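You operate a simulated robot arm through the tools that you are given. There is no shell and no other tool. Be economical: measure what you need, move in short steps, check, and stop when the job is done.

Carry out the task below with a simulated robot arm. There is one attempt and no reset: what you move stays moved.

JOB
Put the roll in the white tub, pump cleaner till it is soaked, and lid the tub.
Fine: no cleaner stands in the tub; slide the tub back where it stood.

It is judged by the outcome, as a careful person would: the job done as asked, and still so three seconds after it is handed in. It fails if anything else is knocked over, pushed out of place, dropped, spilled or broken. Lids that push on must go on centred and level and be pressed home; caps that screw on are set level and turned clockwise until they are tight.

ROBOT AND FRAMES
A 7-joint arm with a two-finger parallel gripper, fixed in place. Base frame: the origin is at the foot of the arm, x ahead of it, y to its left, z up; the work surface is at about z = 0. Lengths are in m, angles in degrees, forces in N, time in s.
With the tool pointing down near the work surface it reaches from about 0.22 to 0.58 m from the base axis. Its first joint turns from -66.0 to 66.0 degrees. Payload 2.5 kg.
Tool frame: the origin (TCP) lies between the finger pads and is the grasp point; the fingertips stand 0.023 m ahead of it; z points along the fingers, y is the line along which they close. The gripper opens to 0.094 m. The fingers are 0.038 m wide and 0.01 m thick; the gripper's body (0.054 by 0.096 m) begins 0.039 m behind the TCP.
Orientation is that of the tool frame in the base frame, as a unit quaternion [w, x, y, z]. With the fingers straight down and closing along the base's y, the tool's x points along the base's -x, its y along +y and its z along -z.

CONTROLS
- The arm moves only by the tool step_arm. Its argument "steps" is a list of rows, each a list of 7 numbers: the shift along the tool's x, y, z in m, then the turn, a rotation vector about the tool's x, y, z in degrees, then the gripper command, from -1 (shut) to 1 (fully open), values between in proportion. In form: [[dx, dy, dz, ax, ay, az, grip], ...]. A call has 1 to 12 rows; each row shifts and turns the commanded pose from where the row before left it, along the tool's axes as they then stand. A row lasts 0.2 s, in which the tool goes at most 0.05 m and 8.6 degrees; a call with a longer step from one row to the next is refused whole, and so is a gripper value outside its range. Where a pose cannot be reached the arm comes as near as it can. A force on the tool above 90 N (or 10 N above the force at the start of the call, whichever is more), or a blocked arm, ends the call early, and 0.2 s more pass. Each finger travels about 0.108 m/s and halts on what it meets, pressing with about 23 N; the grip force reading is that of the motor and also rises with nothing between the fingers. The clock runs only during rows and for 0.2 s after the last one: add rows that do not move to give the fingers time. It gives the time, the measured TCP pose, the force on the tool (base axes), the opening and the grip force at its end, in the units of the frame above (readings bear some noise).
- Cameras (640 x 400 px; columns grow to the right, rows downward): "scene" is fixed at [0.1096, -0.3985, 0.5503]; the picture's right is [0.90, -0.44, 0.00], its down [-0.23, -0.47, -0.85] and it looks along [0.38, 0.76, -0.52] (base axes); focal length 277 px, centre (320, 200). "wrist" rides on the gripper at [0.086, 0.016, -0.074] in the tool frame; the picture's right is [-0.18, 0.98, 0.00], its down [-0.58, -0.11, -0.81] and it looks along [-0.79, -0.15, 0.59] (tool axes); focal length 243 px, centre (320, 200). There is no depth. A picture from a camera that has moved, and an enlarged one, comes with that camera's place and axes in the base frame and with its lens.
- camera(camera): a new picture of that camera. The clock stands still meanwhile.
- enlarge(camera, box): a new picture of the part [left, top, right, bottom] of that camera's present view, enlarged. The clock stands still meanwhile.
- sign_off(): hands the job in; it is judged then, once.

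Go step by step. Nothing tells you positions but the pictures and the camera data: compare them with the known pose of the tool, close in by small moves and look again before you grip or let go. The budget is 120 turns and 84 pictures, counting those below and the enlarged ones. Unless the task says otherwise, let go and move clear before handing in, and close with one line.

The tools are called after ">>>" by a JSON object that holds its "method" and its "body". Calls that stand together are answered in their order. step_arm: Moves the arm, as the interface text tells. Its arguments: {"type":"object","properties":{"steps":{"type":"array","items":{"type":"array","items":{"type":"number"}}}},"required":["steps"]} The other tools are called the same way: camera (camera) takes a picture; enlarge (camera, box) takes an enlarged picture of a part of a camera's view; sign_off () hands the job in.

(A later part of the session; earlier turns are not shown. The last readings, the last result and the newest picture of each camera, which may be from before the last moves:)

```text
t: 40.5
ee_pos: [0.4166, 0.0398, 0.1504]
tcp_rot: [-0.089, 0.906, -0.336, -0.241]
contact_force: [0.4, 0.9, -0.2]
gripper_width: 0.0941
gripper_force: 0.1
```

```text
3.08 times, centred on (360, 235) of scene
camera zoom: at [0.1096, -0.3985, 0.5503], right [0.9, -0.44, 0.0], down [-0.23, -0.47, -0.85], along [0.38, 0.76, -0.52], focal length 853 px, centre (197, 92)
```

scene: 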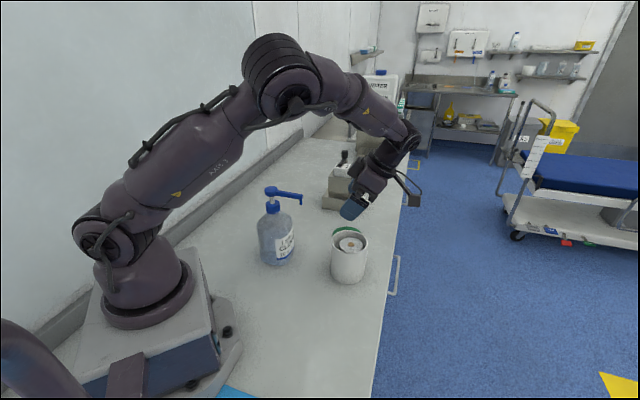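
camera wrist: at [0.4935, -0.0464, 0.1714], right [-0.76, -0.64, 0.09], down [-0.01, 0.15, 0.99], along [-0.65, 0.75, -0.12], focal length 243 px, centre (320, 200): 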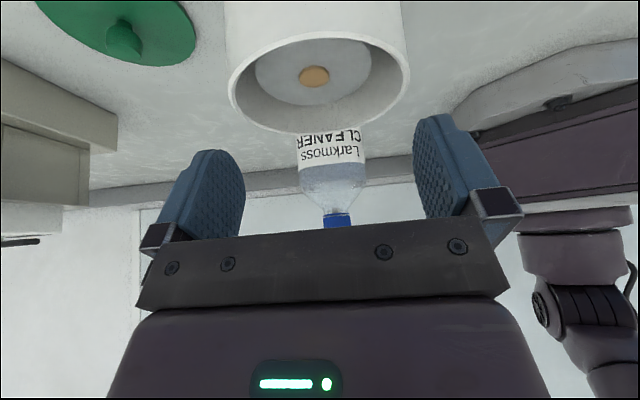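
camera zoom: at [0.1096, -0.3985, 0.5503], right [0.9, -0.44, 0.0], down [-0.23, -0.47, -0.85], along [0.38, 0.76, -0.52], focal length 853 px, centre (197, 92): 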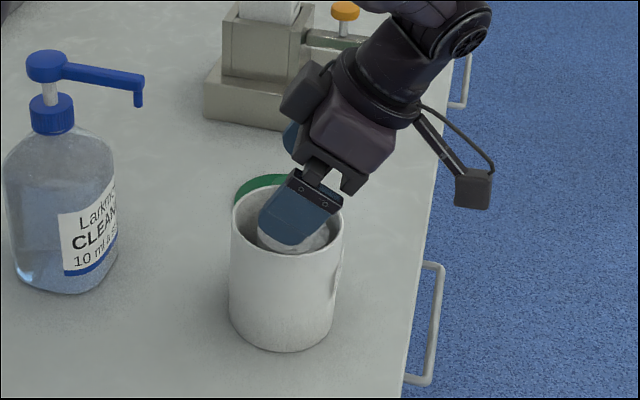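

The tub is centred between the fingers to within about 1 mm. I'll descend around it in small steps.

>>> {"method": "step_arm", "body": {"steps": [[0.005, 0.0005, 0.00866, 0, 0, 0, 1], [0.005, 0, 0.00866, 0, 0, 0, 1], [0.0025, 0, 0.00433, 0, 0, 0, 1], [0.0025, 0, 0.00433, 0, 0, 0, 1], [0, 0, 0, 0, 0, 0, 1]]}}

>>> {"method": "camera", "body": {"camera": "wrist"}}

```text
t: 41.7
ee_pos: [0.4179, 0.0396, 0.1199]
tcp_rot: [-0.089, 0.906, -0.336, -0.24]
contact_force: [0.2, -0.1, -0.6]
gripper_width: 0.0941
gripper_force: 0.1
```

```text
42 pictures are left
camera wrist: at [0.4936, -0.0473, 0.1419], right [-0.76, -0.64, 0.09], down [-0.01, 0.15, 0.99], along [-0.65, 0.75, -0.12], focal length 243 px, centre (320, 200)
```

wrist: 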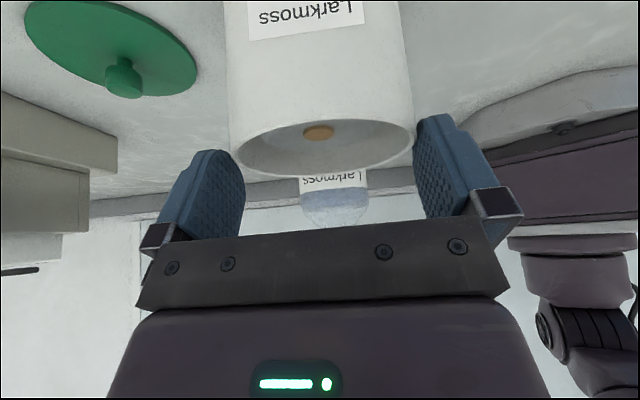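

No contact so far, so I'll continue down.

>>> {"method": "step_arm", "body": {"steps": [[0.0025, 0, 0.00433, 0, 0, 0, 1], [0.0025, 0, 0.00433, 0, 0, 0, 1], [0.0025, 0, 0.00433, 0, 0, 0, 1], [0.0025, 0, 0.00433, 0, 0, 0, 1], [0.002, 0, 0.0035, 0, 0, 0, 1], [0, 0, 0, 0, 0, 0, 1]]}}

>>> {"method": "camera", "body": {"camera": "wrist"}}

>>> {"method": "enlarge", "body": {"camera": "scene", "box": [290, 170, 430, 300]}}

```text
t: 43.1
ee_pos: [0.4184, 0.0386, 0.0965]
tcp_rot: [-0.089, 0.906, -0.336, -0.24]
contact_force: [0.7, -0.7, 0.4]
gripper_width: 0.0937
gripper_force: 0.0
```

```text
41 pictures are left
camera wrist: at [0.4937, -0.0474, 0.1181], right [-0.76, -0.64, 0.09], down [-0.01, 0.15, 0.99], along [-0.65, 0.75, -0.12], focal length 243 px, centre (320, 200)
```

wrist: 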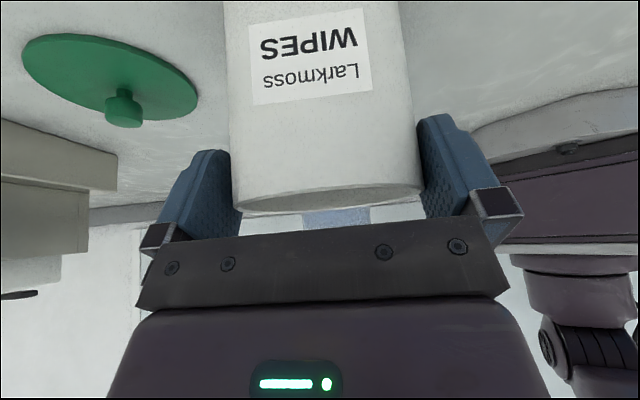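

```text
3.08 times, centred on (360, 235) of scene
camera zoom: at [0.1096, -0.3985, 0.5503], right [0.9, -0.44, 0.0], down [-0.23, -0.47, -0.85], along [0.38, 0.76, -0.52], focal length 853 px, centre (197, 92)
```

zoom: 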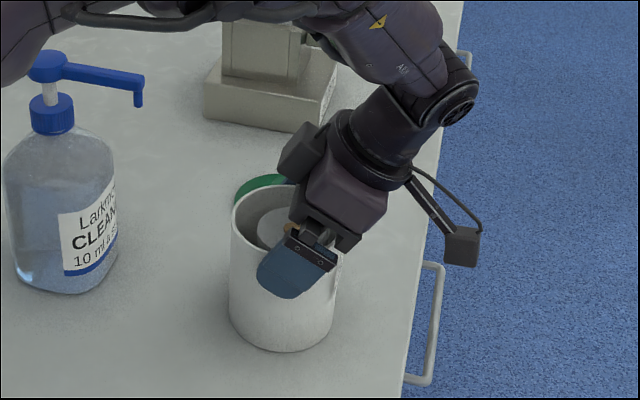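

The fingers straddle the tub. I'll close on it.

>>> {"method": "step_arm", "body": {"steps": [[0, 0, 0, 0, 0, 0, 0.9], [0, 0, 0, 0, 0, 0, 0.8], [0, 0, 0, 0, 0, 0, 0.6], [0, 0, 0, 0, 0, 0, 0.6]]}}

```text
t: 44.1
ee_pos: [0.4172, 0.0385, 0.0969]
tcp_rot: [-0.089, 0.906, -0.336, -0.239]
contact_force: [-0.6, -0.7, -0.4]
gripper_width: 0.0896
gripper_force: 22.7
```

The tub is gripped at 89.6 mm. I'll slide it about 80% of the way toward the bottle and look.

>>> {"method": "step_arm", "body": {"steps": [[-0.0149, -0.0012, 0.0085, 0, 0, 0, 0.6], [-0.0149, -0.0012, 0.0085, 0, 0, 0, 0.6], [-0.0149, -0.0012, 0.0085, 0, 0, 0, 0.6], [-0.0149, -0.0012, 0.0085, 0, 0, 0, 0.6], [-0.0149, -0.0012, 0.0085, 0, 0, 0, 0.6], [0, 0, 0, 0, 0, 0, 0.6]]}}

>>> {"method": "enlarge", "body": {"camera": "scene", "box": [240, 160, 400, 300]}}

>>> {"method": "camera", "body": {"camera": "wrist"}}

```text
t: 45.5
ee_pos: [0.3572, 0.098, 0.0967]
tcp_rot: [-0.089, 0.906, -0.337, -0.241]
contact_force: [-0.4, -0.7, -1.1]
gripper_width: 0.0895
gripper_force: 23.1
```

```text
2.86 times, centred on (320, 230) of scene
camera zoom: at [0.1097, -0.3985, 0.5503], right [0.9, -0.44, 0.0], down [-0.23, -0.47, -0.85], along [0.38, 0.76, -0.52], focal length 792 px, centre (320, 114)
```

zoom: 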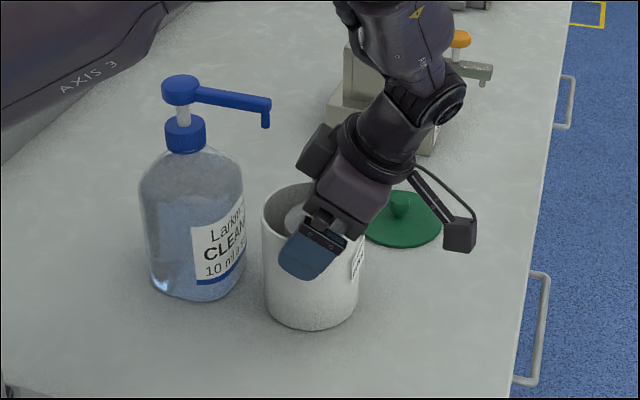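

```text
38 pictures are left
camera wrist: at [0.4327, 0.0126, 0.119], right [-0.76, -0.64, 0.09], down [-0.01, 0.15, 0.99], along [-0.65, 0.75, -0.12], focal length 243 px, centre (320, 200)
```

wrist: 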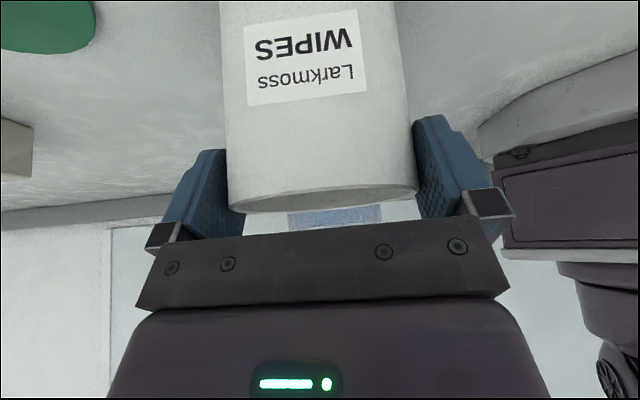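

The tub slides cleanly. I'll do the last ~2 cm slowly, watching the bottle gap and the nozzle clearance.

>>> {"method": "step_arm", "body": {"steps": [[-0.005, -0.0004, 0.0029, 0, 0, 0, 0.6], [-0.005, -0.0004, 0.0029, 0, 0, 0, 0.6], [-0.004, -0.0003, 0.0023, 0, 0, 0, 0.6], [0, 0, 0, 0, 0, 0, 0.6]]}}

>>> {"method": "enlarge", "body": {"camera": "scene", "box": [245, 170, 365, 300]}}

```text
t: 46.5
ee_pos: [0.3442, 0.1105, 0.0974]
tcp_rot: [-0.089, 0.906, -0.336, -0.241]
contact_force: [-1.0, -0.1, -0.2]
gripper_width: 0.0897
gripper_force: 22.9
```

```text
3.08 times, centred on (305, 235) of scene
camera zoom: at [0.1097, -0.3985, 0.5503], right [0.9, -0.44, 0.0], down [-0.23, -0.47, -0.85], along [0.38, 0.76, -0.52], focal length 853 px, centre (366, 92)
```

zoom: 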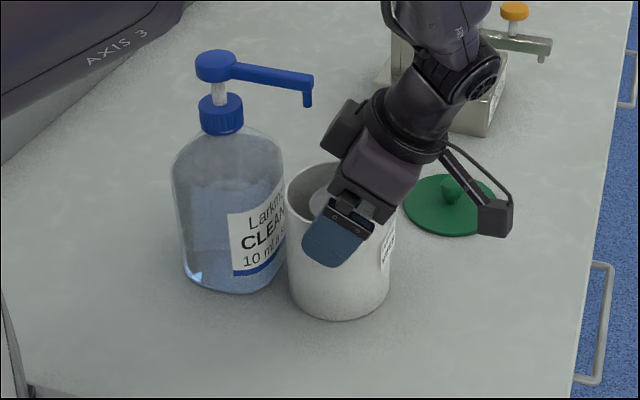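

The spout is over the roll but near its edge. I'll go about 4 mm closer, leaving roughly 5 mm to the bottle.

>>> {"method": "step_arm", "body": {"steps": [[-0.0025, -0.0002, 0.0014, 0, 0, 0, 0.6], [-0.0025, -0.0002, 0.0014, 0, 0, 0, 0.6], [0, 0, 0, 0, 0, 0, 0.6]]}}

>>> {"method": "enlarge", "body": {"camera": "scene", "box": [255, 180, 345, 290]}}

```text
t: 47.3
ee_pos: [0.3412, 0.1142, 0.0953]
tcp_rot: [-0.089, 0.906, -0.336, -0.24]
contact_force: [-0.7, 0.1, -0.8]
gripper_width: 0.0896
gripper_force: 22.7
```

```text
3.64 times, centred on (300, 235) of scene
camera zoom: at [0.1097, -0.3985, 0.5503], right [0.9, -0.44, 0.0], down [-0.23, -0.47, -0.85], along [0.38, 0.76, -0.52], focal length 1008 px, centre (393, 73)
```

zoom: 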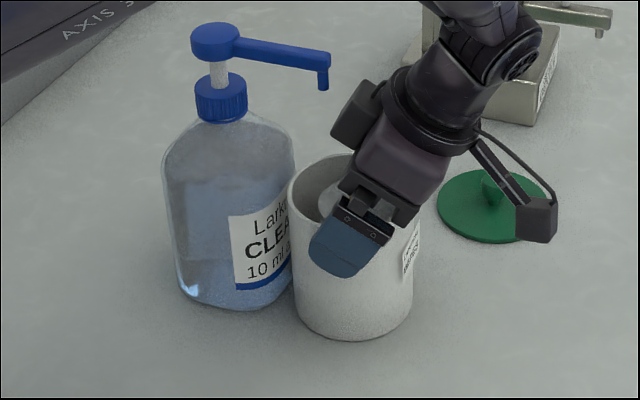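

The spout projects well inside the roll top. I'll open and back out along the tool axis.

>>> {"method": "step_arm", "body": {"steps": [[0, 0, 0, 0, 0, 0, 1], [0, 0, 0, 0, 0, 0, 1], [0, 0, -0.01, 0, 0, 0, 1], [0, 0, -0.02, 0, 0, 0, 1], [0, 0, -0.03, 0, 0, 0, 1], [0, 0, -0.04, 0, 0, 0, 1], [0, 0, -0.04, 0, 0, 0, 1], [0, 0, 0, 0, 0, 0, 1]]}}

>>> {"method": "enlarge", "body": {"camera": "scene", "box": [250, 175, 370, 295]}}

>>> {"method": "camera", "body": {"camera": "wrist"}}

```text
t: 49.1
ee_pos: [0.3934, 0.0686, 0.2196]
tcp_rot: [-0.09, 0.906, -0.336, -0.241]
contact_force: [0.0, 0.7, -0.9]
gripper_width: 0.0941
gripper_force: 0.1
```

```text
3.33 times, centred on (310, 235) of scene
camera zoom: at [0.1096, -0.3985, 0.5503], right [0.9, -0.44, 0.0], down [-0.23, -0.47, -0.85], along [0.38, 0.76, -0.52], focal length 924 px, centre (353, 83)
```

zoom: 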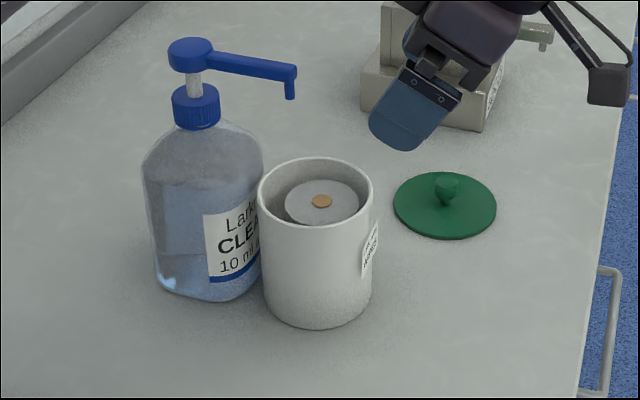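

```text
34 pictures are left
camera wrist: at [0.4693, -0.0168, 0.2412], right [-0.76, -0.64, 0.09], down [-0.01, 0.15, 0.99], along [-0.65, 0.75, -0.12], focal length 243 px, centre (320, 200)
```

wrist: 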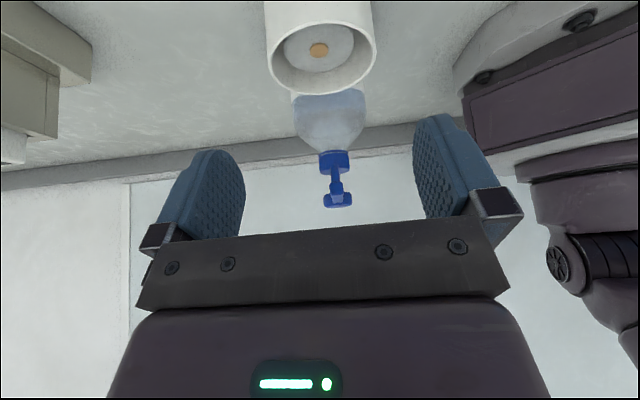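

The tub is placed with the spout over the roll. I'll untilt, close the fingers, rise, and go above the pump head at about (0.265, 0.183).

>>> {"method": "step_arm", "body": {"steps": [[0, 0, 0, 0, 7.5, 0, 0], [0, 0, 0, 0, 7.5, 0, -1], [0, 0, 0, 0, 7.5, 0, -1], [0, 0, 0, 0, 7.5, 0, -1], [0, 0, -0.045, 0, 0, 0, -1], [0, 0, -0.04, 0, 0, 0, -1], [-0.043, -0.001, 0, 0, 0, 0, -1], [-0.043, -0.001, 0, 0, 0, 0, -1], [-0.043, -0.001, 0, 0, 0, 0, -1], [-0.043, -0.001, 0, 0, 0, 0, -1], [0, 0, 0, 0, 0, 0, -1]]}}

>>> {"method": "enlarge", "body": {"camera": "scene", "box": [230, 130, 350, 230]}}

>>> {"method": "camera", "body": {"camera": "wrist"}}

```text
t: 51.5
ee_pos: [0.2665, 0.1857, 0.3032]
tcp_rot: [0.0, 0.937, -0.349, 0.002]
contact_force: [-1.0, -0.2, -0.2]
gripper_width: 0.0
gripper_force: 23.0
```

```text
4.00 times, centred on (290, 180) of scene
camera zoom: at [0.1096, -0.3985, 0.5503], right [0.9, -0.44, 0.0], down [-0.23, -0.47, -0.85], along [0.38, 0.76, -0.52], focal length 1109 px, centre (440, 280)
```

zoom: 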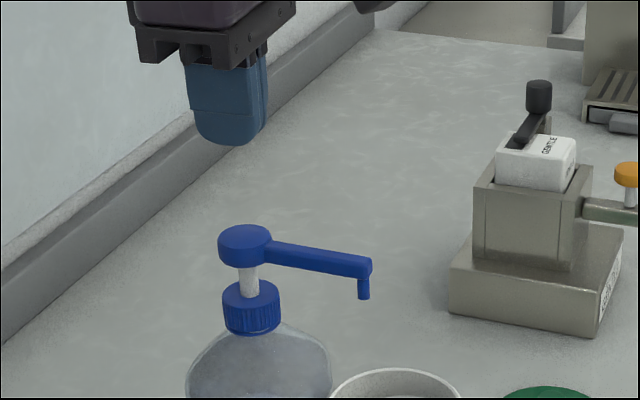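

```text
32 pictures are left
camera wrist: at [0.3225, 0.1167, 0.3778], right [-0.78, -0.62, 0.0], down [-0.37, 0.46, 0.8], along [-0.5, 0.63, -0.59], focal length 243 px, centre (320, 200)
```

wrist: 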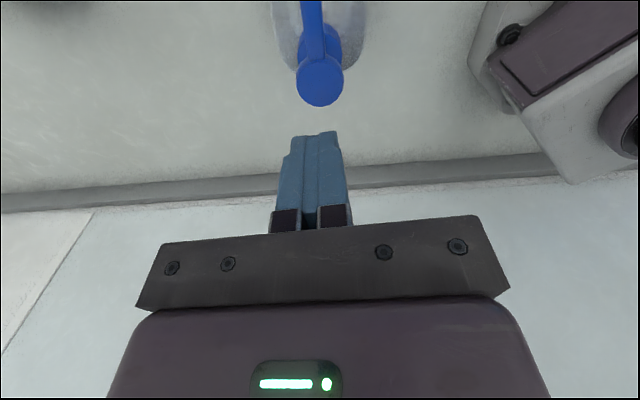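

The closed fingers are above the pump head. I'll descend until I touch it.

>>> {"method": "step_arm", "body": {"steps": [[0.002, 0, 0.03, 0, 0, 0, -1], [0, 0, 0.02, 0, 0, 0, -1], [0, 0, 0.003, 0, 0, 0, -1], [0, 0, 0, 0, 0, 0, -1]]}}

>>> {"method": "enlarge", "body": {"camera": "scene", "box": [230, 130, 350, 230]}}

```text
t: 52.5
ee_pos: [0.268, 0.1841, 0.2489]
tcp_rot: [0.0, 0.938, -0.348, 0.002]
contact_force: [0.0, -0.6, -0.4]
gripper_width: 0.0002
gripper_force: 23.0
```

```text
4.00 times, centred on (290, 180) of scene
camera zoom: at [0.1096, -0.3985, 0.5503], right [0.9, -0.44, 0.0], down [-0.23, -0.47, -0.85], along [0.38, 0.76, -0.52], focal length 1109 px, centre (440, 280)
```

zoom: 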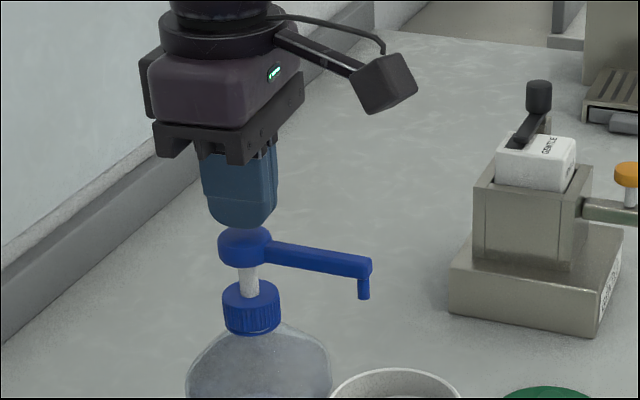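

The tips are centred just above the head. I'll press down slowly.

>>> {"method": "step_arm", "body": {"steps": [[0, 0, 0.004, 0, 0, 0, -1], [0, 0, 0.004, 0, 0, 0, -1], [0, 0, 0.004, 0, 0, 0, -1], [0, 0, 0.004, 0, 0, 0, -1], [0, 0, 0, 0, 0, 0, -1]]}}

>>> {"method": "enlarge", "body": {"camera": "scene", "box": [240, 160, 360, 270]}}

```text
t: 53.7
ee_pos: [0.2668, 0.183, 0.2344]
tcp_rot: [0.0, 0.938, -0.348, 0.002]
contact_force: [-0.5, 1.0, 4.6]
gripper_width: 0.0
gripper_force: 23.5
```

```text
3.64 times, centred on (300, 215) of scene
camera zoom: at [0.1096, -0.3985, 0.5503], right [0.9, -0.44, 0.0], down [-0.23, -0.47, -0.85], along [0.38, 0.76, -0.52], focal length 1008 px, centre (393, 146)
```

zoom: 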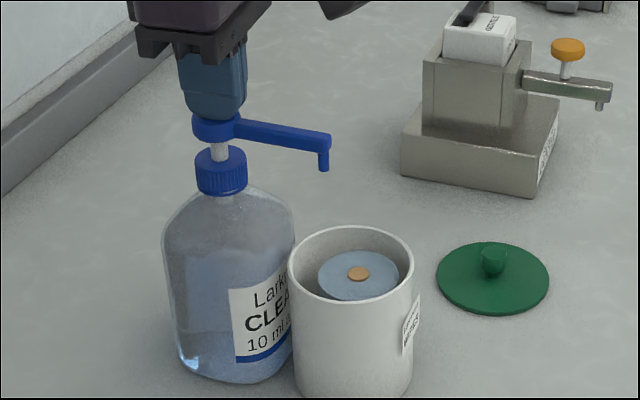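

The pump moves with about 5 N and the roll top has started to tint blue. I'll complete the stroke.

>>> {"method": "step_arm", "body": {"steps": [[0, 0, 0.003, 0, 0, 0, -1], [0, 0, 0.003, 0, 0, 0, -1], [0, 0, 0.003, 0, 0, 0, -1], [0, 0, 0, 0, 0, 0, -1]]}}

>>> {"method": "enlarge", "body": {"camera": "scene", "box": [240, 160, 360, 270]}}

```text
t: 54.7
ee_pos: [0.2681, 0.1829, 0.2248]
tcp_rot: [0.001, 0.938, -0.348, 0.001]
contact_force: [0.3, 2.9, 7.0]
gripper_width: 0.0
gripper_force: 22.7
```

```text
3.64 times, centred on (300, 215) of scene
camera zoom: at [0.1096, -0.3985, 0.5503], right [0.9, -0.44, 0.0], down [-0.23, -0.47, -0.85], along [0.38, 0.76, -0.52], focal length 1008 px, centre (393, 146)
```

zoom: 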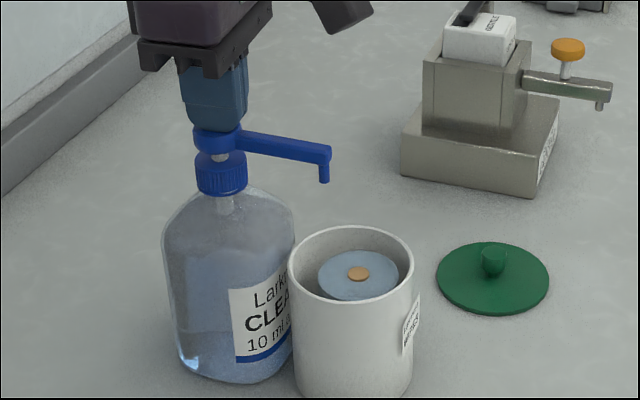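

The head is nearly bottomed. I'll release upward and inspect the roll.

>>> {"method": "step_arm", "body": {"steps": [[0, 0, -0.01, 0, 0, 0, -1], [0, 0, -0.015, 0, 0, 0, -1], [0, 0, 0, 0, 0, 0, -1]]}}

>>> {"method": "enlarge", "body": {"camera": "scene", "box": [300, 215, 360, 265]}}

```text
t: 55.5
ee_pos: [0.2662, 0.1828, 0.2495]
tcp_rot: [0.001, 0.938, -0.348, 0.002]
contact_force: [-0.1, 0.6, 0.3]
gripper_width: 0.0002
gripper_force: 23.4
```

```text
8.00 times, centred on (330, 240) of scene
camera zoom: at [0.1096, -0.3985, 0.5503], right [0.9, -0.44, 0.0], down [-0.23, -0.47, -0.85], along [0.38, 0.76, -0.52], focal length 2217 px, centre (240, -120)
```

zoom: 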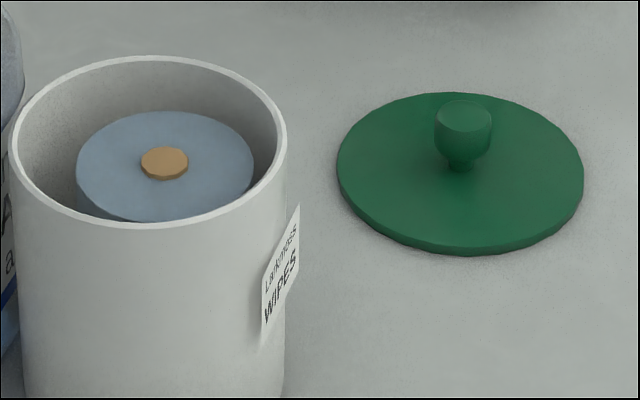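

One stroke tinted the top pale blue. I'll give a second stroke and compare.

>>> {"method": "step_arm", "body": {"steps": [[0, 0, 0.007, 0, 0, 0, -1], [0, 0, 0.006, 0, 0, 0, -1], [0, 0, 0.006, 0, 0, 0, -1], [0, 0, 0.006, 0, 0, 0, -1], [0, 0, 0, 0, 0, 0, -1], [0, 0, -0.01, 0, 0, 0, -1], [0, 0, -0.015, 0, 0, 0, -1], [0, 0, 0, 0, 0, 0, -1]]}}

>>> {"method": "enlarge", "body": {"camera": "scene", "box": [300, 215, 360, 265]}}

```text
t: 57.3
ee_pos: [0.2659, 0.1838, 0.2484]
tcp_rot: [0.0, 0.938, -0.347, 0.002]
contact_force: [0.1, 0.0, 0.2]
gripper_width: 0.0
gripper_force: 22.7
```

```text
8.00 times, centred on (330, 240) of scene
camera zoom: at [0.1096, -0.3985, 0.5503], right [0.9, -0.44, 0.0], down [-0.23, -0.47, -0.85], along [0.38, 0.76, -0.52], focal length 2217 px, centre (240, -120)
```

zoom: 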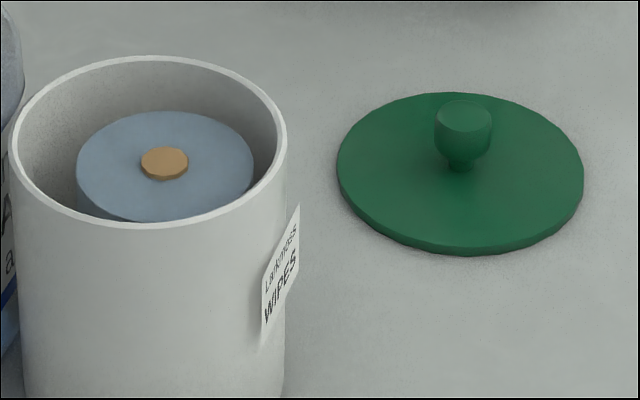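

The top colour barely changed, so I need to see how far down the roll is wetted. I'll lift to a viewpoint where the wrist camera looks steeply into the tub.

>>> {"method": "step_arm", "body": {"steps": [[0, 0, -0.045, 0, 0, 0, -1], [0, 0, -0.045, 0, 0, 0, -1], [0.045, 0, -0.01, 0, 0, 0, -1], [0.045, 0, 0, 0, 0, 0, -1], [0.04, 0, 0, 0, 0, 0, -1], [0, 0, 0, 0, 0, 0, -1]]}}

>>> {"method": "enlarge", "body": {"camera": "wrist", "box": [250, 0, 390, 90]}}

```text
t: 58.7
ee_pos: [0.365, 0.0973, 0.3507]
tcp_rot: [0.0, 0.937, -0.348, 0.002]
contact_force: [-0.6, 0.5, 0.2]
gripper_width: 0.0
gripper_force: 22.6
```

```text
4.44 times, centred on (320, 45) of wrist
camera zoom: at [0.4217, 0.0284, 0.4253], right [-0.78, -0.62, 0.0], down [-0.37, 0.46, 0.8], along [-0.5, 0.63, -0.59], focal length 1078 px, centre (320, 889)
```

zoom: 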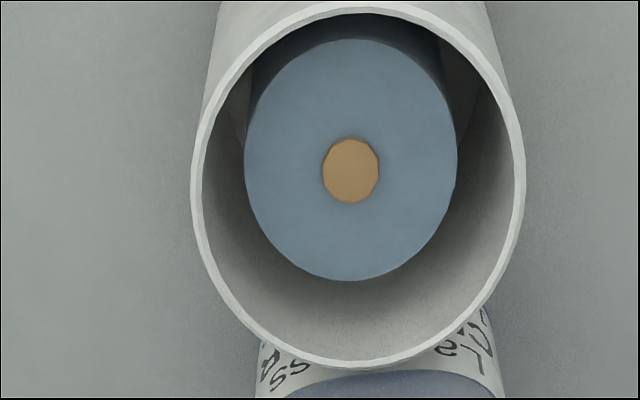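

The whole roll is uniformly blue, with no liquid standing. Wetness seems to show as depth of colour, so I'll give a third stroke and compare.

>>> {"method": "step_arm", "body": {"steps": [[-0.04, 0, 0, 0, 0, 0, -1], [-0.045, 0, 0, 0, 0, 0, -1], [-0.045, 0, 0.01, 0, 0, 0, -1], [0, 0, 0.045, 0, 0, 0, -1], [0, 0, 0.045, 0, 0, 0, -1], [0, 0, 0, 0, 0, 0, -1]]}}

>>> {"method": "step_arm", "body": {"steps": [[0, 0, 0.007, 0, 0, 0, -1], [0, 0, 0.006, 0, 0, 0, -1], [0, 0, 0.006, 0, 0, 0, -1], [0, 0, 0.006, 0, 0, 0, -1], [0, 0, 0, 0, 0, 0, -1], [0, 0, -0.01, 0, 0, 0, -1], [0, 0, -0.015, 0, 0, 0, -1], [0, 0, 0, 0, 0, 0, -1]]}}

>>> {"method": "enlarge", "body": {"camera": "scene", "box": [300, 215, 360, 265]}}

```text
t: 60.1
ee_pos: [0.266, 0.1829, 0.2477]
tcp_rot: [0.0, 0.937, -0.349, 0.001]
contact_force: [-0.5, 0.6, 0.5]
gripper_width: 0.0001
gripper_force: 22.8
```

```text
t: 61.9
ee_pos: [0.267, 0.184, 0.2487]
tcp_rot: [0.001, 0.938, -0.348, 0.002]
contact_force: [0.2, -0.1, 0.7]
gripper_width: 0.0
gripper_force: 22.6
```

```text
8.00 times, centred on (330, 240) of scene
camera zoom: at [0.1096, -0.3985, 0.5503], right [0.9, -0.44, 0.0], down [-0.23, -0.47, -0.85], along [0.38, 0.76, -0.52], focal length 2217 px, centre (240, -120)
```

zoom: 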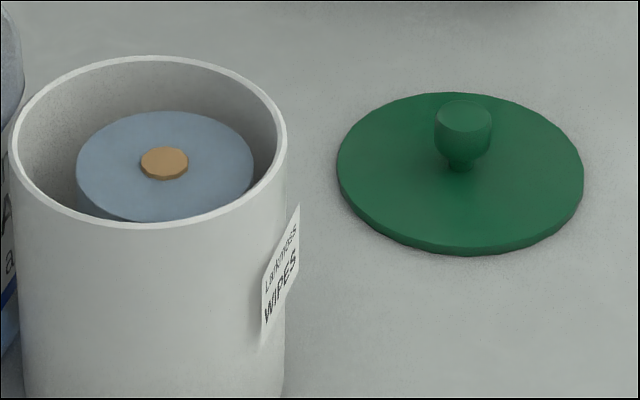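

The colour is unchanged from stroke 2. I'll check for any standing liquid and look at the level before pumping more.

>>> {"method": "step_arm", "body": {"steps": [[0, 0, -0.045, 0, 0, 0, -1], [0, 0, -0.045, 0, 0, 0, -1], [0.045, 0, -0.01, 0, 0, 0, -1], [0.045, 0, 0, 0, 0, 0, -1], [0.04, 0, 0, 0, 0, 0, -1], [0, 0, 0, 0, 0, 0, -1]]}}

>>> {"method": "enlarge", "body": {"camera": "wrist", "box": [250, 0, 390, 90]}}

>>> {"method": "enlarge", "body": {"camera": "scene", "box": [250, 180, 350, 280]}}

```text
t: 63.3
ee_pos: [0.365, 0.0994, 0.3496]
tcp_rot: [0.0, 0.938, -0.348, 0.001]
contact_force: [0.7, -0.6, -0.1]
gripper_width: 0.0
gripper_force: 23.0
```

```text
4.44 times, centred on (320, 45) of wrist
camera zoom: at [0.4218, 0.0295, 0.4242], right [-0.78, -0.62, 0.0], down [-0.37, 0.46, 0.8], along [-0.5, 0.63, -0.59], focal length 1078 px, centre (320, 889)
```

zoom: 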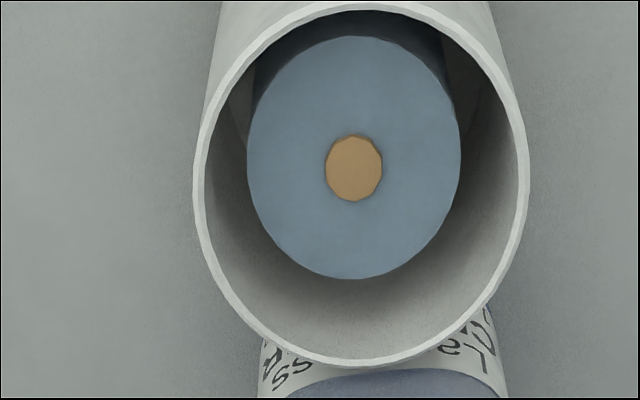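

```text
4.00 times, centred on (300, 230) of scene
camera zoom: at [0.1096, -0.3985, 0.5503], right [0.9, -0.44, 0.0], down [-0.23, -0.47, -0.85], along [0.38, 0.76, -0.52], focal length 1109 px, centre (400, 80)
```

zoom: 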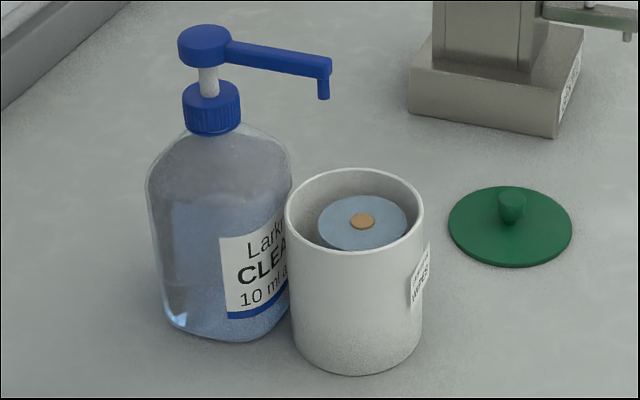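

I can't see the tub floor from here. I'll tilt so the wrist camera looks straight down into the tub.

>>> {"method": "step_arm", "body": {"steps": [[-0.035, 0.002, 0, 0, 0, 0, -1], [-0.035, 0.002, 0, 0, 0, 0, -1], [0, 0, 0, 0, 7.5, 0, -1], [0, 0, 0, 0, 7.5, 0, -1], [0, 0, 0, 0, 7.5, 0, -1], [0, 0, 0, 0, 7.5, 0, -1], [0, 0, 0, 0, 0, 0, -1]]}}

>>> {"method": "camera", "body": {"camera": "wrist"}}

```text
t: 64.9
ee_pos: [0.3102, 0.1402, 0.3497]
tcp_rot: [0.091, 0.905, -0.336, 0.246]
contact_force: [0.3, 0.0, 0.8]
gripper_width: 0.0001
gripper_force: 23.5
```

```text
22 pictures are left
camera wrist: at [0.3287, 0.1039, 0.4575], right [-0.76, -0.64, -0.09], down [-0.62, 0.68, 0.4], along [-0.19, 0.36, -0.91], focal length 243 px, centre (320, 200)
```

wrist: 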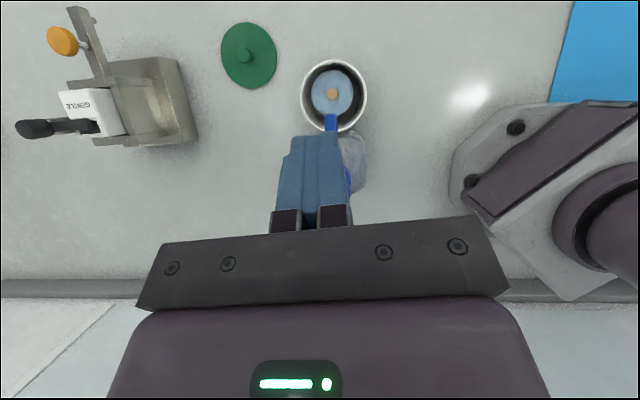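

>>> {"method": "enlarge", "body": {"camera": "wrist", "box": [294, 55, 374, 135]}}

```text
5.00 times, centred on (334, 95) of wrist
camera zoom: at [0.3287, 0.1039, 0.4575], right [-0.76, -0.64, -0.09], down [-0.62, 0.68, 0.4], along [-0.19, 0.36, -0.91], focal length 1213 px, centre (250, 725)
```

zoom: 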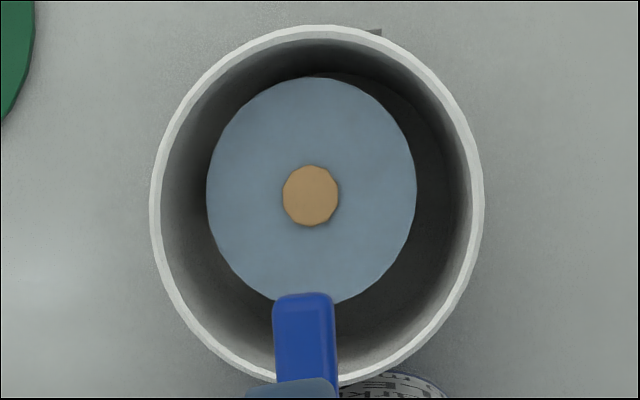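

The spout lands over the roll and the floor is dry after three strokes. I'll give stroke 4 and re-check from this same view.

>>> {"method": "step_arm", "body": {"steps": [[0, 0, 0, 0, -7.5, 0, -1], [0, 0, 0, 0, -7.5, 0, -1], [0, 0, 0, 0, -7.5, 0, -1], [0, 0, 0, 0, -7.5, 0, -1], [-0.03, -0.002, 0, 0, 0, 0, -1], [-0.03, -0.002, 0, 0, 0, 0, -1], [0, 0, 0.045, 0, 0, 0, -1], [0, 0, 0.045, 0, 0, 0, -1], [0, 0, 0.01, 0, 0, 0, -1], [0, 0, 0, 0, 0, 0, -1]]}}

>>> {"method": "step_arm", "body": {"steps": [[0, 0, 0.007, 0, 0, 0, -1], [0, 0, 0.006, 0, 0, 0, -1], [0, 0, 0.006, 0, 0, 0, -1], [0, 0, 0.006, 0, 0, 0, -1], [0, 0, 0, 0, 0, 0, -1], [0, 0, 0, 0, 0, 0, -1]]}}

>>> {"method": "enlarge", "body": {"camera": "scene", "box": [250, 180, 350, 280]}}

```text
t: 67.1
ee_pos: [0.2672, 0.1824, 0.2496]
tcp_rot: [0.001, 0.938, -0.347, 0.001]
contact_force: [-0.2, 0.3, 0.4]
gripper_width: 0.0
gripper_force: 23.2
```

```text
t: 68.5
ee_pos: [0.2685, 0.1837, 0.2249]
tcp_rot: [0.001, 0.937, -0.348, 0.002]
contact_force: [-1.1, -1.7, 7.0]
gripper_width: 0.0
gripper_force: 23.1
```

```text
4.00 times, centred on (300, 230) of scene
camera zoom: at [0.1096, -0.3985, 0.5503], right [0.9, -0.44, 0.0], down [-0.23, -0.47, -0.85], along [0.38, 0.76, -0.52], focal length 1109 px, centre (400, 80)
```

zoom: 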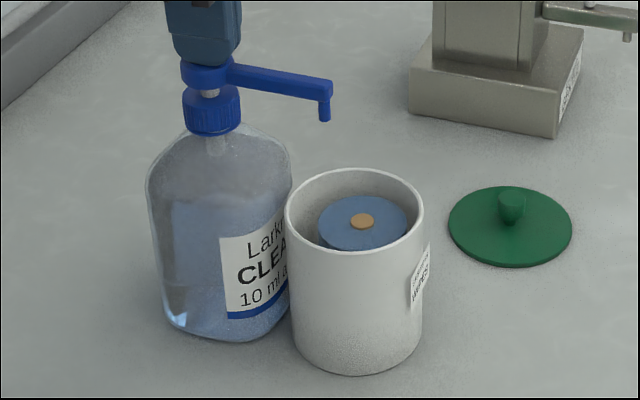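

Stroke 4 made the roll clearly darker blue. I'll release and check from above for wetness and standing liquid.

>>> {"method": "step_arm", "body": {"steps": [[0, 0, -0.025, 0, 0, 0, -1], [0, 0, -0.045, 0, 0, 0, -1], [0, 0, -0.045, 0, 0, 0, -1], [0.03, 0.002, -0.01, 0, 0, 0, -1], [0.03, 0.002, 0, 0, 0, 0, -1], [0, 0, 0, 0, 7.5, 0, -1], [0, 0, 0, 0, 7.5, 0, -1], [0, 0, 0, 0, 7.5, 0, -1], [0, 0, 0, 0, 7.5, 0, -1], [0, 0, 0, 0, 0, 0, -1]]}}

>>> {"method": "enlarge", "body": {"camera": "wrist", "box": [294, 55, 374, 135]}}

```text
t: 70.7
ee_pos: [0.3086, 0.141, 0.35]
tcp_rot: [0.091, 0.905, -0.336, 0.245]
contact_force: [-0.4, 0.3, -0.5]
gripper_width: 0.0
gripper_force: 23.2
```

```text
5.00 times, centred on (334, 95) of wrist
camera zoom: at [0.3287, 0.1041, 0.4576], right [-0.76, -0.64, -0.09], down [-0.62, 0.68, 0.4], along [-0.2, 0.36, -0.91], focal length 1213 px, centre (250, 725)
```

zoom: 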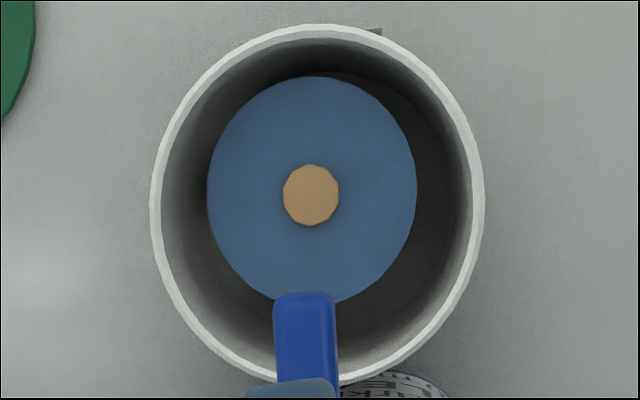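

The roll is now deep blue throughout and the tub floor is dry, so I'll stop at four strokes. Next I'll tilt back and return to the pre-grasp pose for the tub.

>>> {"method": "step_arm", "body": {"steps": [[0, 0, 0, 0, -7.5, 0, -1], [0, 0, 0, 0, -7.5, 0, -1], [0, 0, 0, 0, -7.5, 0, -1], [0, 0, 0, 0, -7.5, 0, -1], [0, 0, 0, 0, -7.5, 0, -1], [0, 0, 0, 0, -7.5, 0, -1], [0, 0, 0, 0, -7.5, 0, -1], [0, 0, 0, 0, -7.5, 0, -1], [0, 0, 0, 0, 0, 0, -1]]}}

>>> {"method": "step_arm", "body": {"steps": [[0.0403, 0, 0.0144, 0, 0, 0, -1], [0.0403, 0, 0.0144, 0, 0, 0, -1], [0.0403, 0, 0.0144, 0, 0, 0, 0], [0.0403, 0, 0.0144, 0, 0, 0, 1], [0, 0, 0, 0, 0, 0, 1], [0, 0, 0, 0, 0, 0, 1]]}}

>>> {"method": "camera", "body": {"camera": "wrist"}}

```text
t: 72.7
ee_pos: [0.3097, 0.142, 0.3502]
tcp_rot: [-0.089, 0.906, -0.336, -0.241]
contact_force: [1.3, 0.3, 0.2]
gripper_width: 0.0
gripper_force: 22.9
```

```text
t: 74.1
ee_pos: [0.3942, 0.0675, 0.2196]
tcp_rot: [-0.089, 0.906, -0.336, -0.24]
contact_force: [0.2, -0.3, 0.5]
gripper_width: 0.0942
gripper_force: 0.1
```

```text
18 pictures are left
camera wrist: at [0.4696, -0.0182, 0.2409], right [-0.76, -0.64, 0.09], down [-0.01, 0.15, 0.99], along [-0.65, 0.75, -0.12], focal length 243 px, centre (320, 200)
```

wrist: 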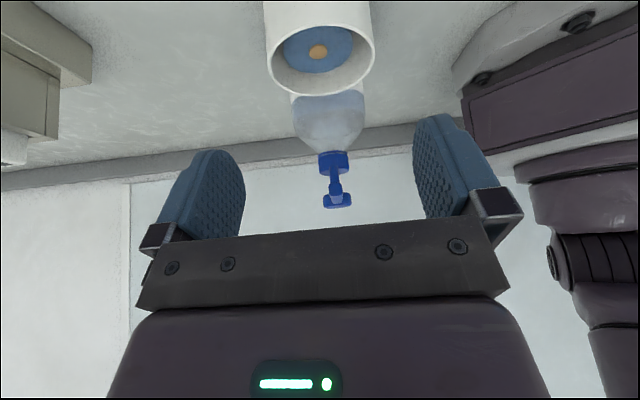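

It matches the earlier retreat view. I'll reverse in along the same line and re-grip.

>>> {"method": "step_arm", "body": {"steps": [[0, -0.0004, 0.035, 0, 0, 0, 1], [0, 0, 0.035, 0, 0, 0, 1], [0, 0, 0.02, 0, 0, 0, 1], [0, 0, 0.015, 0, 0, 0, 1], [0, 0, 0.015, 0, 0, 0, 1], [0, 0, 0.01, 0, 0, 0, 1], [0, 0, 0.01, 0, 0, 0, 1], [0, 0, 0, 0, 0, 0, 1]]}}

>>> {"method": "camera", "body": {"camera": "wrist"}}

```text
t: 75.9
ee_pos: [0.3421, 0.1135, 0.0984]
tcp_rot: [-0.09, 0.906, -0.337, -0.24]
contact_force: [0.1, -0.5, -1.1]
gripper_width: 0.094
gripper_force: 0.0
```

```text
17 pictures are left
camera wrist: at [0.4177, 0.0282, 0.1197], right [-0.76, -0.64, 0.09], down [-0.01, 0.15, 0.99], along [-0.65, 0.75, -0.12], focal length 243 px, centre (320, 200)
```

wrist: 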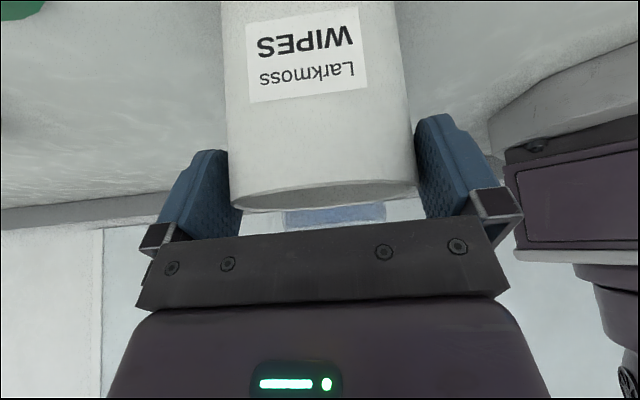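

I'll grip and slide the tub back by exactly the reverse displacement.

>>> {"method": "step_arm", "body": {"steps": [[0, 0, 0, 0, 0, 0, 0.8], [0, 0, 0, 0, 0, 0, 0.6], [0, 0, 0, 0, 0, 0, 0.6], [0.01558, 0.00125, -0.0089, 0, 0, 0, 0.6], [0.01558, 0.00125, -0.0089, 0, 0, 0, 0.6], [0.01558, 0.00125, -0.0089, 0, 0, 0, 0.6], [0.01558, 0.00125, -0.0089, 0, 0, 0, 0.6], [0.01558, 0.00125, -0.0089, 0, 0, 0, 0.6], [0.01558, 0.00125, -0.0089, 0, 0, 0, 0.6], [0, 0, 0, 0, 0, 0, 0.6]]}}

>>> {"method": "enlarge", "body": {"camera": "scene", "box": [240, 180, 400, 300]}}

```text
t: 78.1
ee_pos: [0.4175, 0.0386, 0.0992]
tcp_rot: [-0.09, 0.906, -0.336, -0.241]
contact_force: [-5.0, 3.3, 16.6]
gripper_width: 0.0894
gripper_force: 22.7
```

```text
3.33 times, centred on (320, 240) of scene
camera zoom: at [0.1096, -0.3985, 0.5503], right [0.9, -0.44, 0.0], down [-0.23, -0.47, -0.85], along [0.38, 0.76, -0.52], focal length 924 px, centre (320, 67)
```

zoom: 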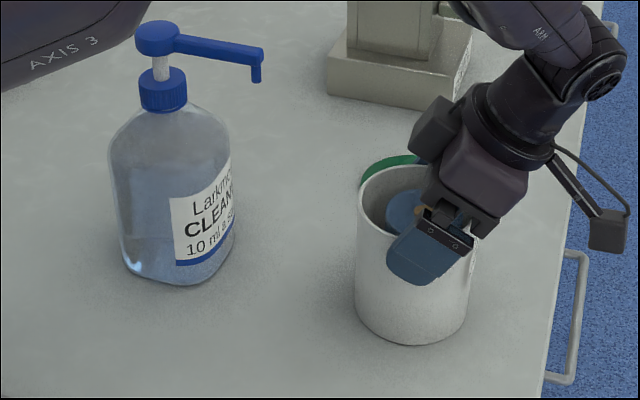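

The tub is back at its original spot. I'll release, back out, untilt, and move above the lid.

>>> {"method": "step_arm", "body": {"steps": [[0, 0, 0, 0, 0, 0, 1], [0, 0, 0, 0, 0, 0, 1], [0, 0, -0.015, 0, 0, 0, 1], [0, 0, -0.025, 0, 0, 0, 1], [0, 0, -0.04, 0, 0, 0, 1], [0, 0, -0.04, 0, 0, 0, 1], [0, 0, -0.02, 0, 0, 0, 1], [0, 0, 0, 0, 7.5, 0, 0.5], [0, 0, 0, 0, 7.5, 0, 0], [0, 0, 0, 0, 7.5, 0, 0], [0, 0, 0, 0, 7.5, 0, 0], [0, 0, 0, 0, 0, 0, 0]]}}

>>> {"method": "step_arm", "body": {"steps": [[-0.0245, -0.036, 0, 0, 0, 0, 0], [-0.0245, -0.036, 0, 0, 0, 0, 0], [-0.0245, -0.036, 0, 0, 0, 0, 0], [-0.0245, -0.036, 0, 0, 0, 0, 0], [0, 0, 0.045, 0, 0, 0, 0], [0, 0, 0.04, 0, 0, 0, 0], [0, 0, 0, 0, 0, 0, 0]]}}

>>> {"method": "camera", "body": {"camera": "wrist"}}

>>> {"method": "camera", "body": {"camera": "scene"}}

```text
t: 80.7
ee_pos: [0.4711, -0.0065, 0.2201]
tcp_rot: [0.0, 0.937, -0.348, 0.003]
contact_force: [0.0, -0.3, 0.0]
gripper_width: 0.047
gripper_force: 0.0
```

```text
t: 82.3
ee_pos: [0.4907, 0.1664, 0.1337]
tcp_rot: [0.002, 0.938, -0.348, 0.002]
contact_force: [-0.3, 0.1, 0.4]
gripper_width: 0.047
gripper_force: 0.0
```

```text
15 pictures are left
camera wrist: at [0.547, 0.0972, 0.2085], right [-0.78, -0.62, 0.0], down [-0.37, 0.46, 0.8], along [-0.5, 0.63, -0.59], focal length 243 px, centre (320, 200)
```

wrist: 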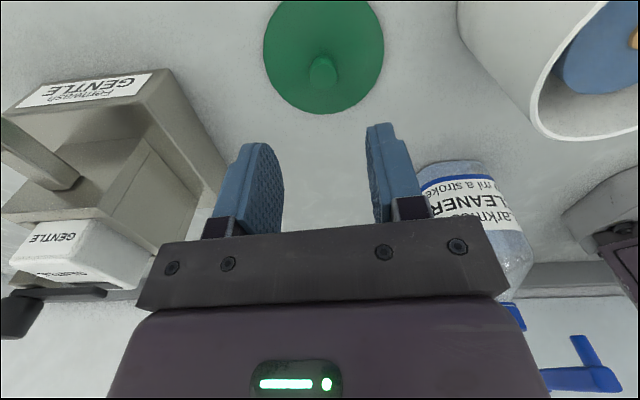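

```text
14 pictures are left
```

scene: 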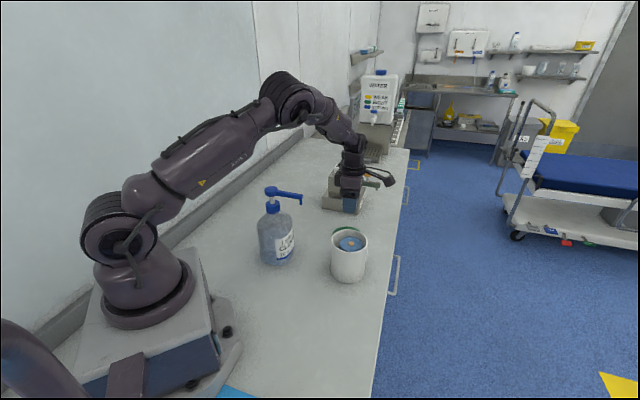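

Aligned with the knob. I'll descend and grip it.

>>> {"method": "step_arm", "body": {"steps": [[0, 0, 0.04, 0, 0, 0, 0], [0, 0, 0.03, 0, 0, 0, 0], [0, 0, 0.02, 0, 0, 0, 0], [0, 0, 0.01, 0, 0, 0, 0], [0, 0, 0.003, 0, 0, 0, 0], [0, 0, 0, 0, 0, 0, -0.4], [0, 0, 0, 0, 0, 0, -1], [0, 0, 0, 0, 0, 0, -1], [0, 0, 0, 0, 0, 0, -1]]}}

>>> {"method": "camera", "body": {"camera": "wrist"}}

```text
t: 84.3
ee_pos: [0.4907, 0.1654, 0.0324]
tcp_rot: [0.0, 0.937, -0.348, 0.002]
contact_force: [0.1, 0.4, -0.2]
gripper_width: 0.0205
gripper_force: 23.1
```

```text
13 pictures are left
camera wrist: at [0.5477, 0.0965, 0.1059], right [-0.78, -0.62, 0.0], down [-0.37, 0.46, 0.8], along [-0.5, 0.63, -0.59], focal length 243 px, centre (320, 200)
```

wrist: 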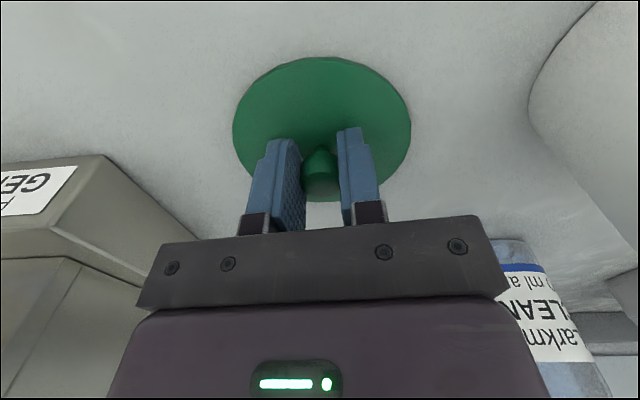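

The knob is gripped. I'll lift, carry the lid over the tub, and check centring.

>>> {"method": "step_arm", "body": {"steps": [[0, 0, -0.03, 0, 0, 0, -1], [0, 0, -0.045, 0, 0, 0, -1], [0, 0, -0.045, 0, 0, 0, -1], [0, 0, -0.045, 0, 0, 0, -1], [0, 0, -0.02, 0, 0, 0, -1], [0.0059, 0.0361, 0, 0, 0, 0, -1], [0.0059, 0.0361, 0, 0, 0, 0, -1], [0.0058, 0.0361, 0, 0, 0, 0, -1], [0.0058, 0.036, 0, 0, 0, 0, -1], [0, 0, 0, 0, 0, 0, -1]]}}

>>> {"method": "step_arm", "body": {"steps": [[0, 0, 0.03, 0, 0, 0, -1], [0, 0, 0.02, 0, 0, 0, -1], [0, 0, 0, 0, 0, 0, -1]]}}

>>> {"method": "enlarge", "body": {"camera": "scene", "box": [300, 190, 400, 300]}}

>>> {"method": "camera", "body": {"camera": "wrist"}}

```text
t: 86.5
ee_pos: [0.4143, 0.0419, 0.2162]
tcp_rot: [0.0, 0.937, -0.348, 0.002]
contact_force: [-0.2, -0.3, -0.2]
gripper_width: 0.0206
gripper_force: 23.4
```

```text
t: 87.3
ee_pos: [0.4145, 0.0419, 0.1666]
tcp_rot: [0.001, 0.937, -0.348, 0.002]
contact_force: [-0.1, 0.4, 0.6]
gripper_width: 0.0207
gripper_force: 22.7
```

```text
3.64 times, centred on (350, 245) of scene
camera zoom: at [0.1096, -0.3985, 0.5503], right [0.9, -0.44, 0.0], down [-0.23, -0.47, -0.85], along [0.38, 0.76, -0.52], focal length 1008 px, centre (211, 36)
```

zoom: 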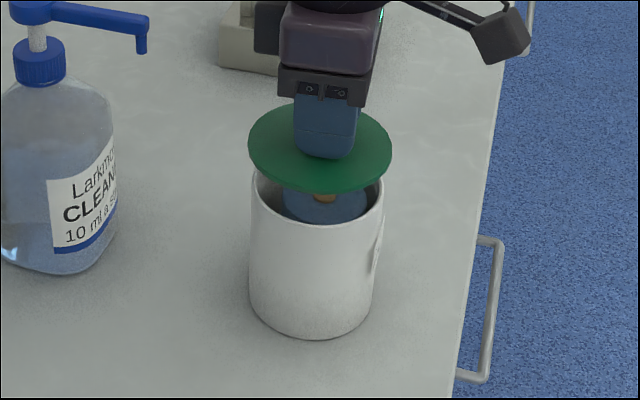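

```text
11 pictures are left
camera wrist: at [0.4709, -0.0268, 0.2408], right [-0.78, -0.62, 0.0], down [-0.37, 0.46, 0.8], along [-0.5, 0.63, -0.6], focal length 243 px, centre (320, 200)
```

wrist: 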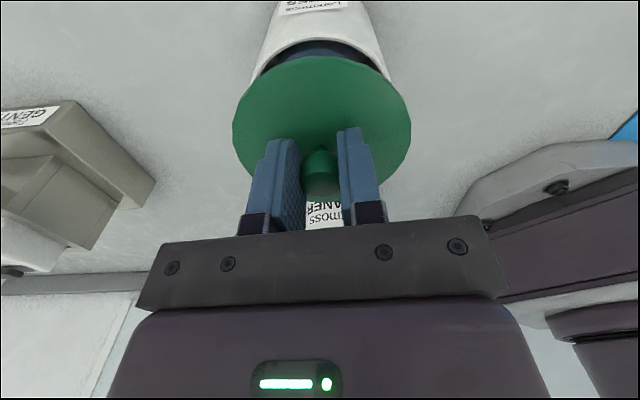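

The lid is centred over the tub. I'll lower it to just above the rim and down to contact.

>>> {"method": "step_arm", "body": {"steps": [[0, 0, 0.015, 0, 0, 0, -1], [0, 0, 0.006, 0, 0, 0, -1], [0, 0, 0.003, 0, 0, 0, -1], [0, 0, 0, 0, 0, 0, -1]]}}

>>> {"method": "enlarge", "body": {"camera": "scene", "box": [310, 210, 390, 290]}}

```text
t: 88.3
ee_pos: [0.4143, 0.041, 0.1426]
tcp_rot: [0.001, 0.938, -0.348, 0.002]
contact_force: [0.2, 0.3, 0.3]
gripper_width: 0.0206
gripper_force: 22.8
```

```text
5.00 times, centred on (350, 250) of scene
camera zoom: at [0.1096, -0.3985, 0.5503], right [0.9, -0.44, 0.0], down [-0.23, -0.47, -0.85], along [0.38, 0.76, -0.52], focal length 1386 px, centre (170, -50)
```

zoom: 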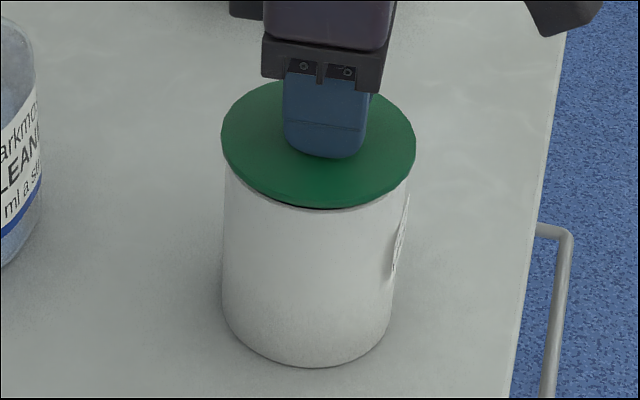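

It is well centred with a small even gap. I'll press down gently.

>>> {"method": "step_arm", "body": {"steps": [[0, 0, 0.0015, 0, 0, 0, -1], [0, 0, 0.0015, 0, 0, 0, -1], [0, 0, 0.001, 0, 0, 0, -1], [0, 0, 0, 0, 0, 0, -1]]}}

```text
t: 89.3
ee_pos: [0.415, 0.0423, 0.1385]
tcp_rot: [0.001, 0.938, -0.348, 0.002]
contact_force: [-0.3, 0.3, -0.8]
gripper_width: 0.0206
gripper_force: 23.1
```

No contact yet, so I'll continue in small steps.

>>> {"method": "step_arm", "body": {"steps": [[0, 0, 0.001, 0, 0, 0, -1], [0, 0, 0.001, 0, 0, 0, -1], [0, 0, 0.001, 0, 0, 0, -1], [0, 0, 0, 0, 0, 0, -1]]}}

```text
t: 90.3
ee_pos: [0.4161, 0.0421, 0.1354]
tcp_rot: [0.0, 0.938, -0.348, 0.002]
contact_force: [-7.6, 1.4, 25.9]
gripper_width: 0.0209
gripper_force: 22.7
```

Contact at 26 N. I'll press further to drive it home.

>>> {"method": "step_arm", "body": {"steps": [[0, 0, 0.001, 0, 0, 0, -1], [0, 0, 0.001, 0, 0, 0, -1], [0, 0, 0.001, 0, 0, 0, -1], [0, 0, 0, 0, 0, 0, -1]]}}

>>> {"method": "enlarge", "body": {"camera": "scene", "box": [310, 210, 390, 290]}}

```text
t: 91.3
ee_pos: [0.4156, 0.0412, 0.135]
tcp_rot: [-0.001, 0.938, -0.348, 0.004]
contact_force: [-3.4, 4.1, 40.0]
gripper_width: 0.0205
gripper_force: 22.8
```

```text
5.00 times, centred on (350, 250) of scene
camera zoom: at [0.1095, -0.3985, 0.5504], right [0.9, -0.44, 0.0], down [-0.23, -0.47, -0.85], along [0.38, 0.76, -0.52], focal length 1386 px, centre (170, -50)
```

zoom: 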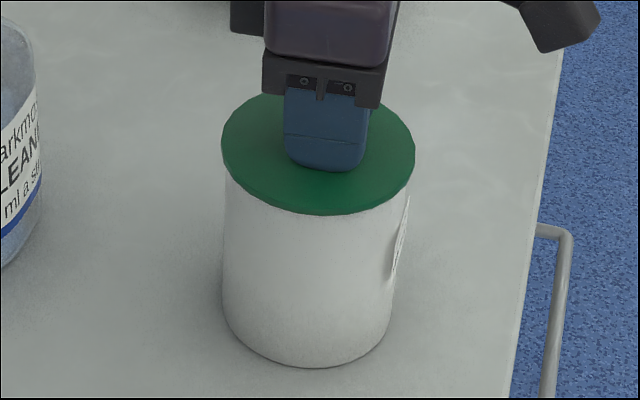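

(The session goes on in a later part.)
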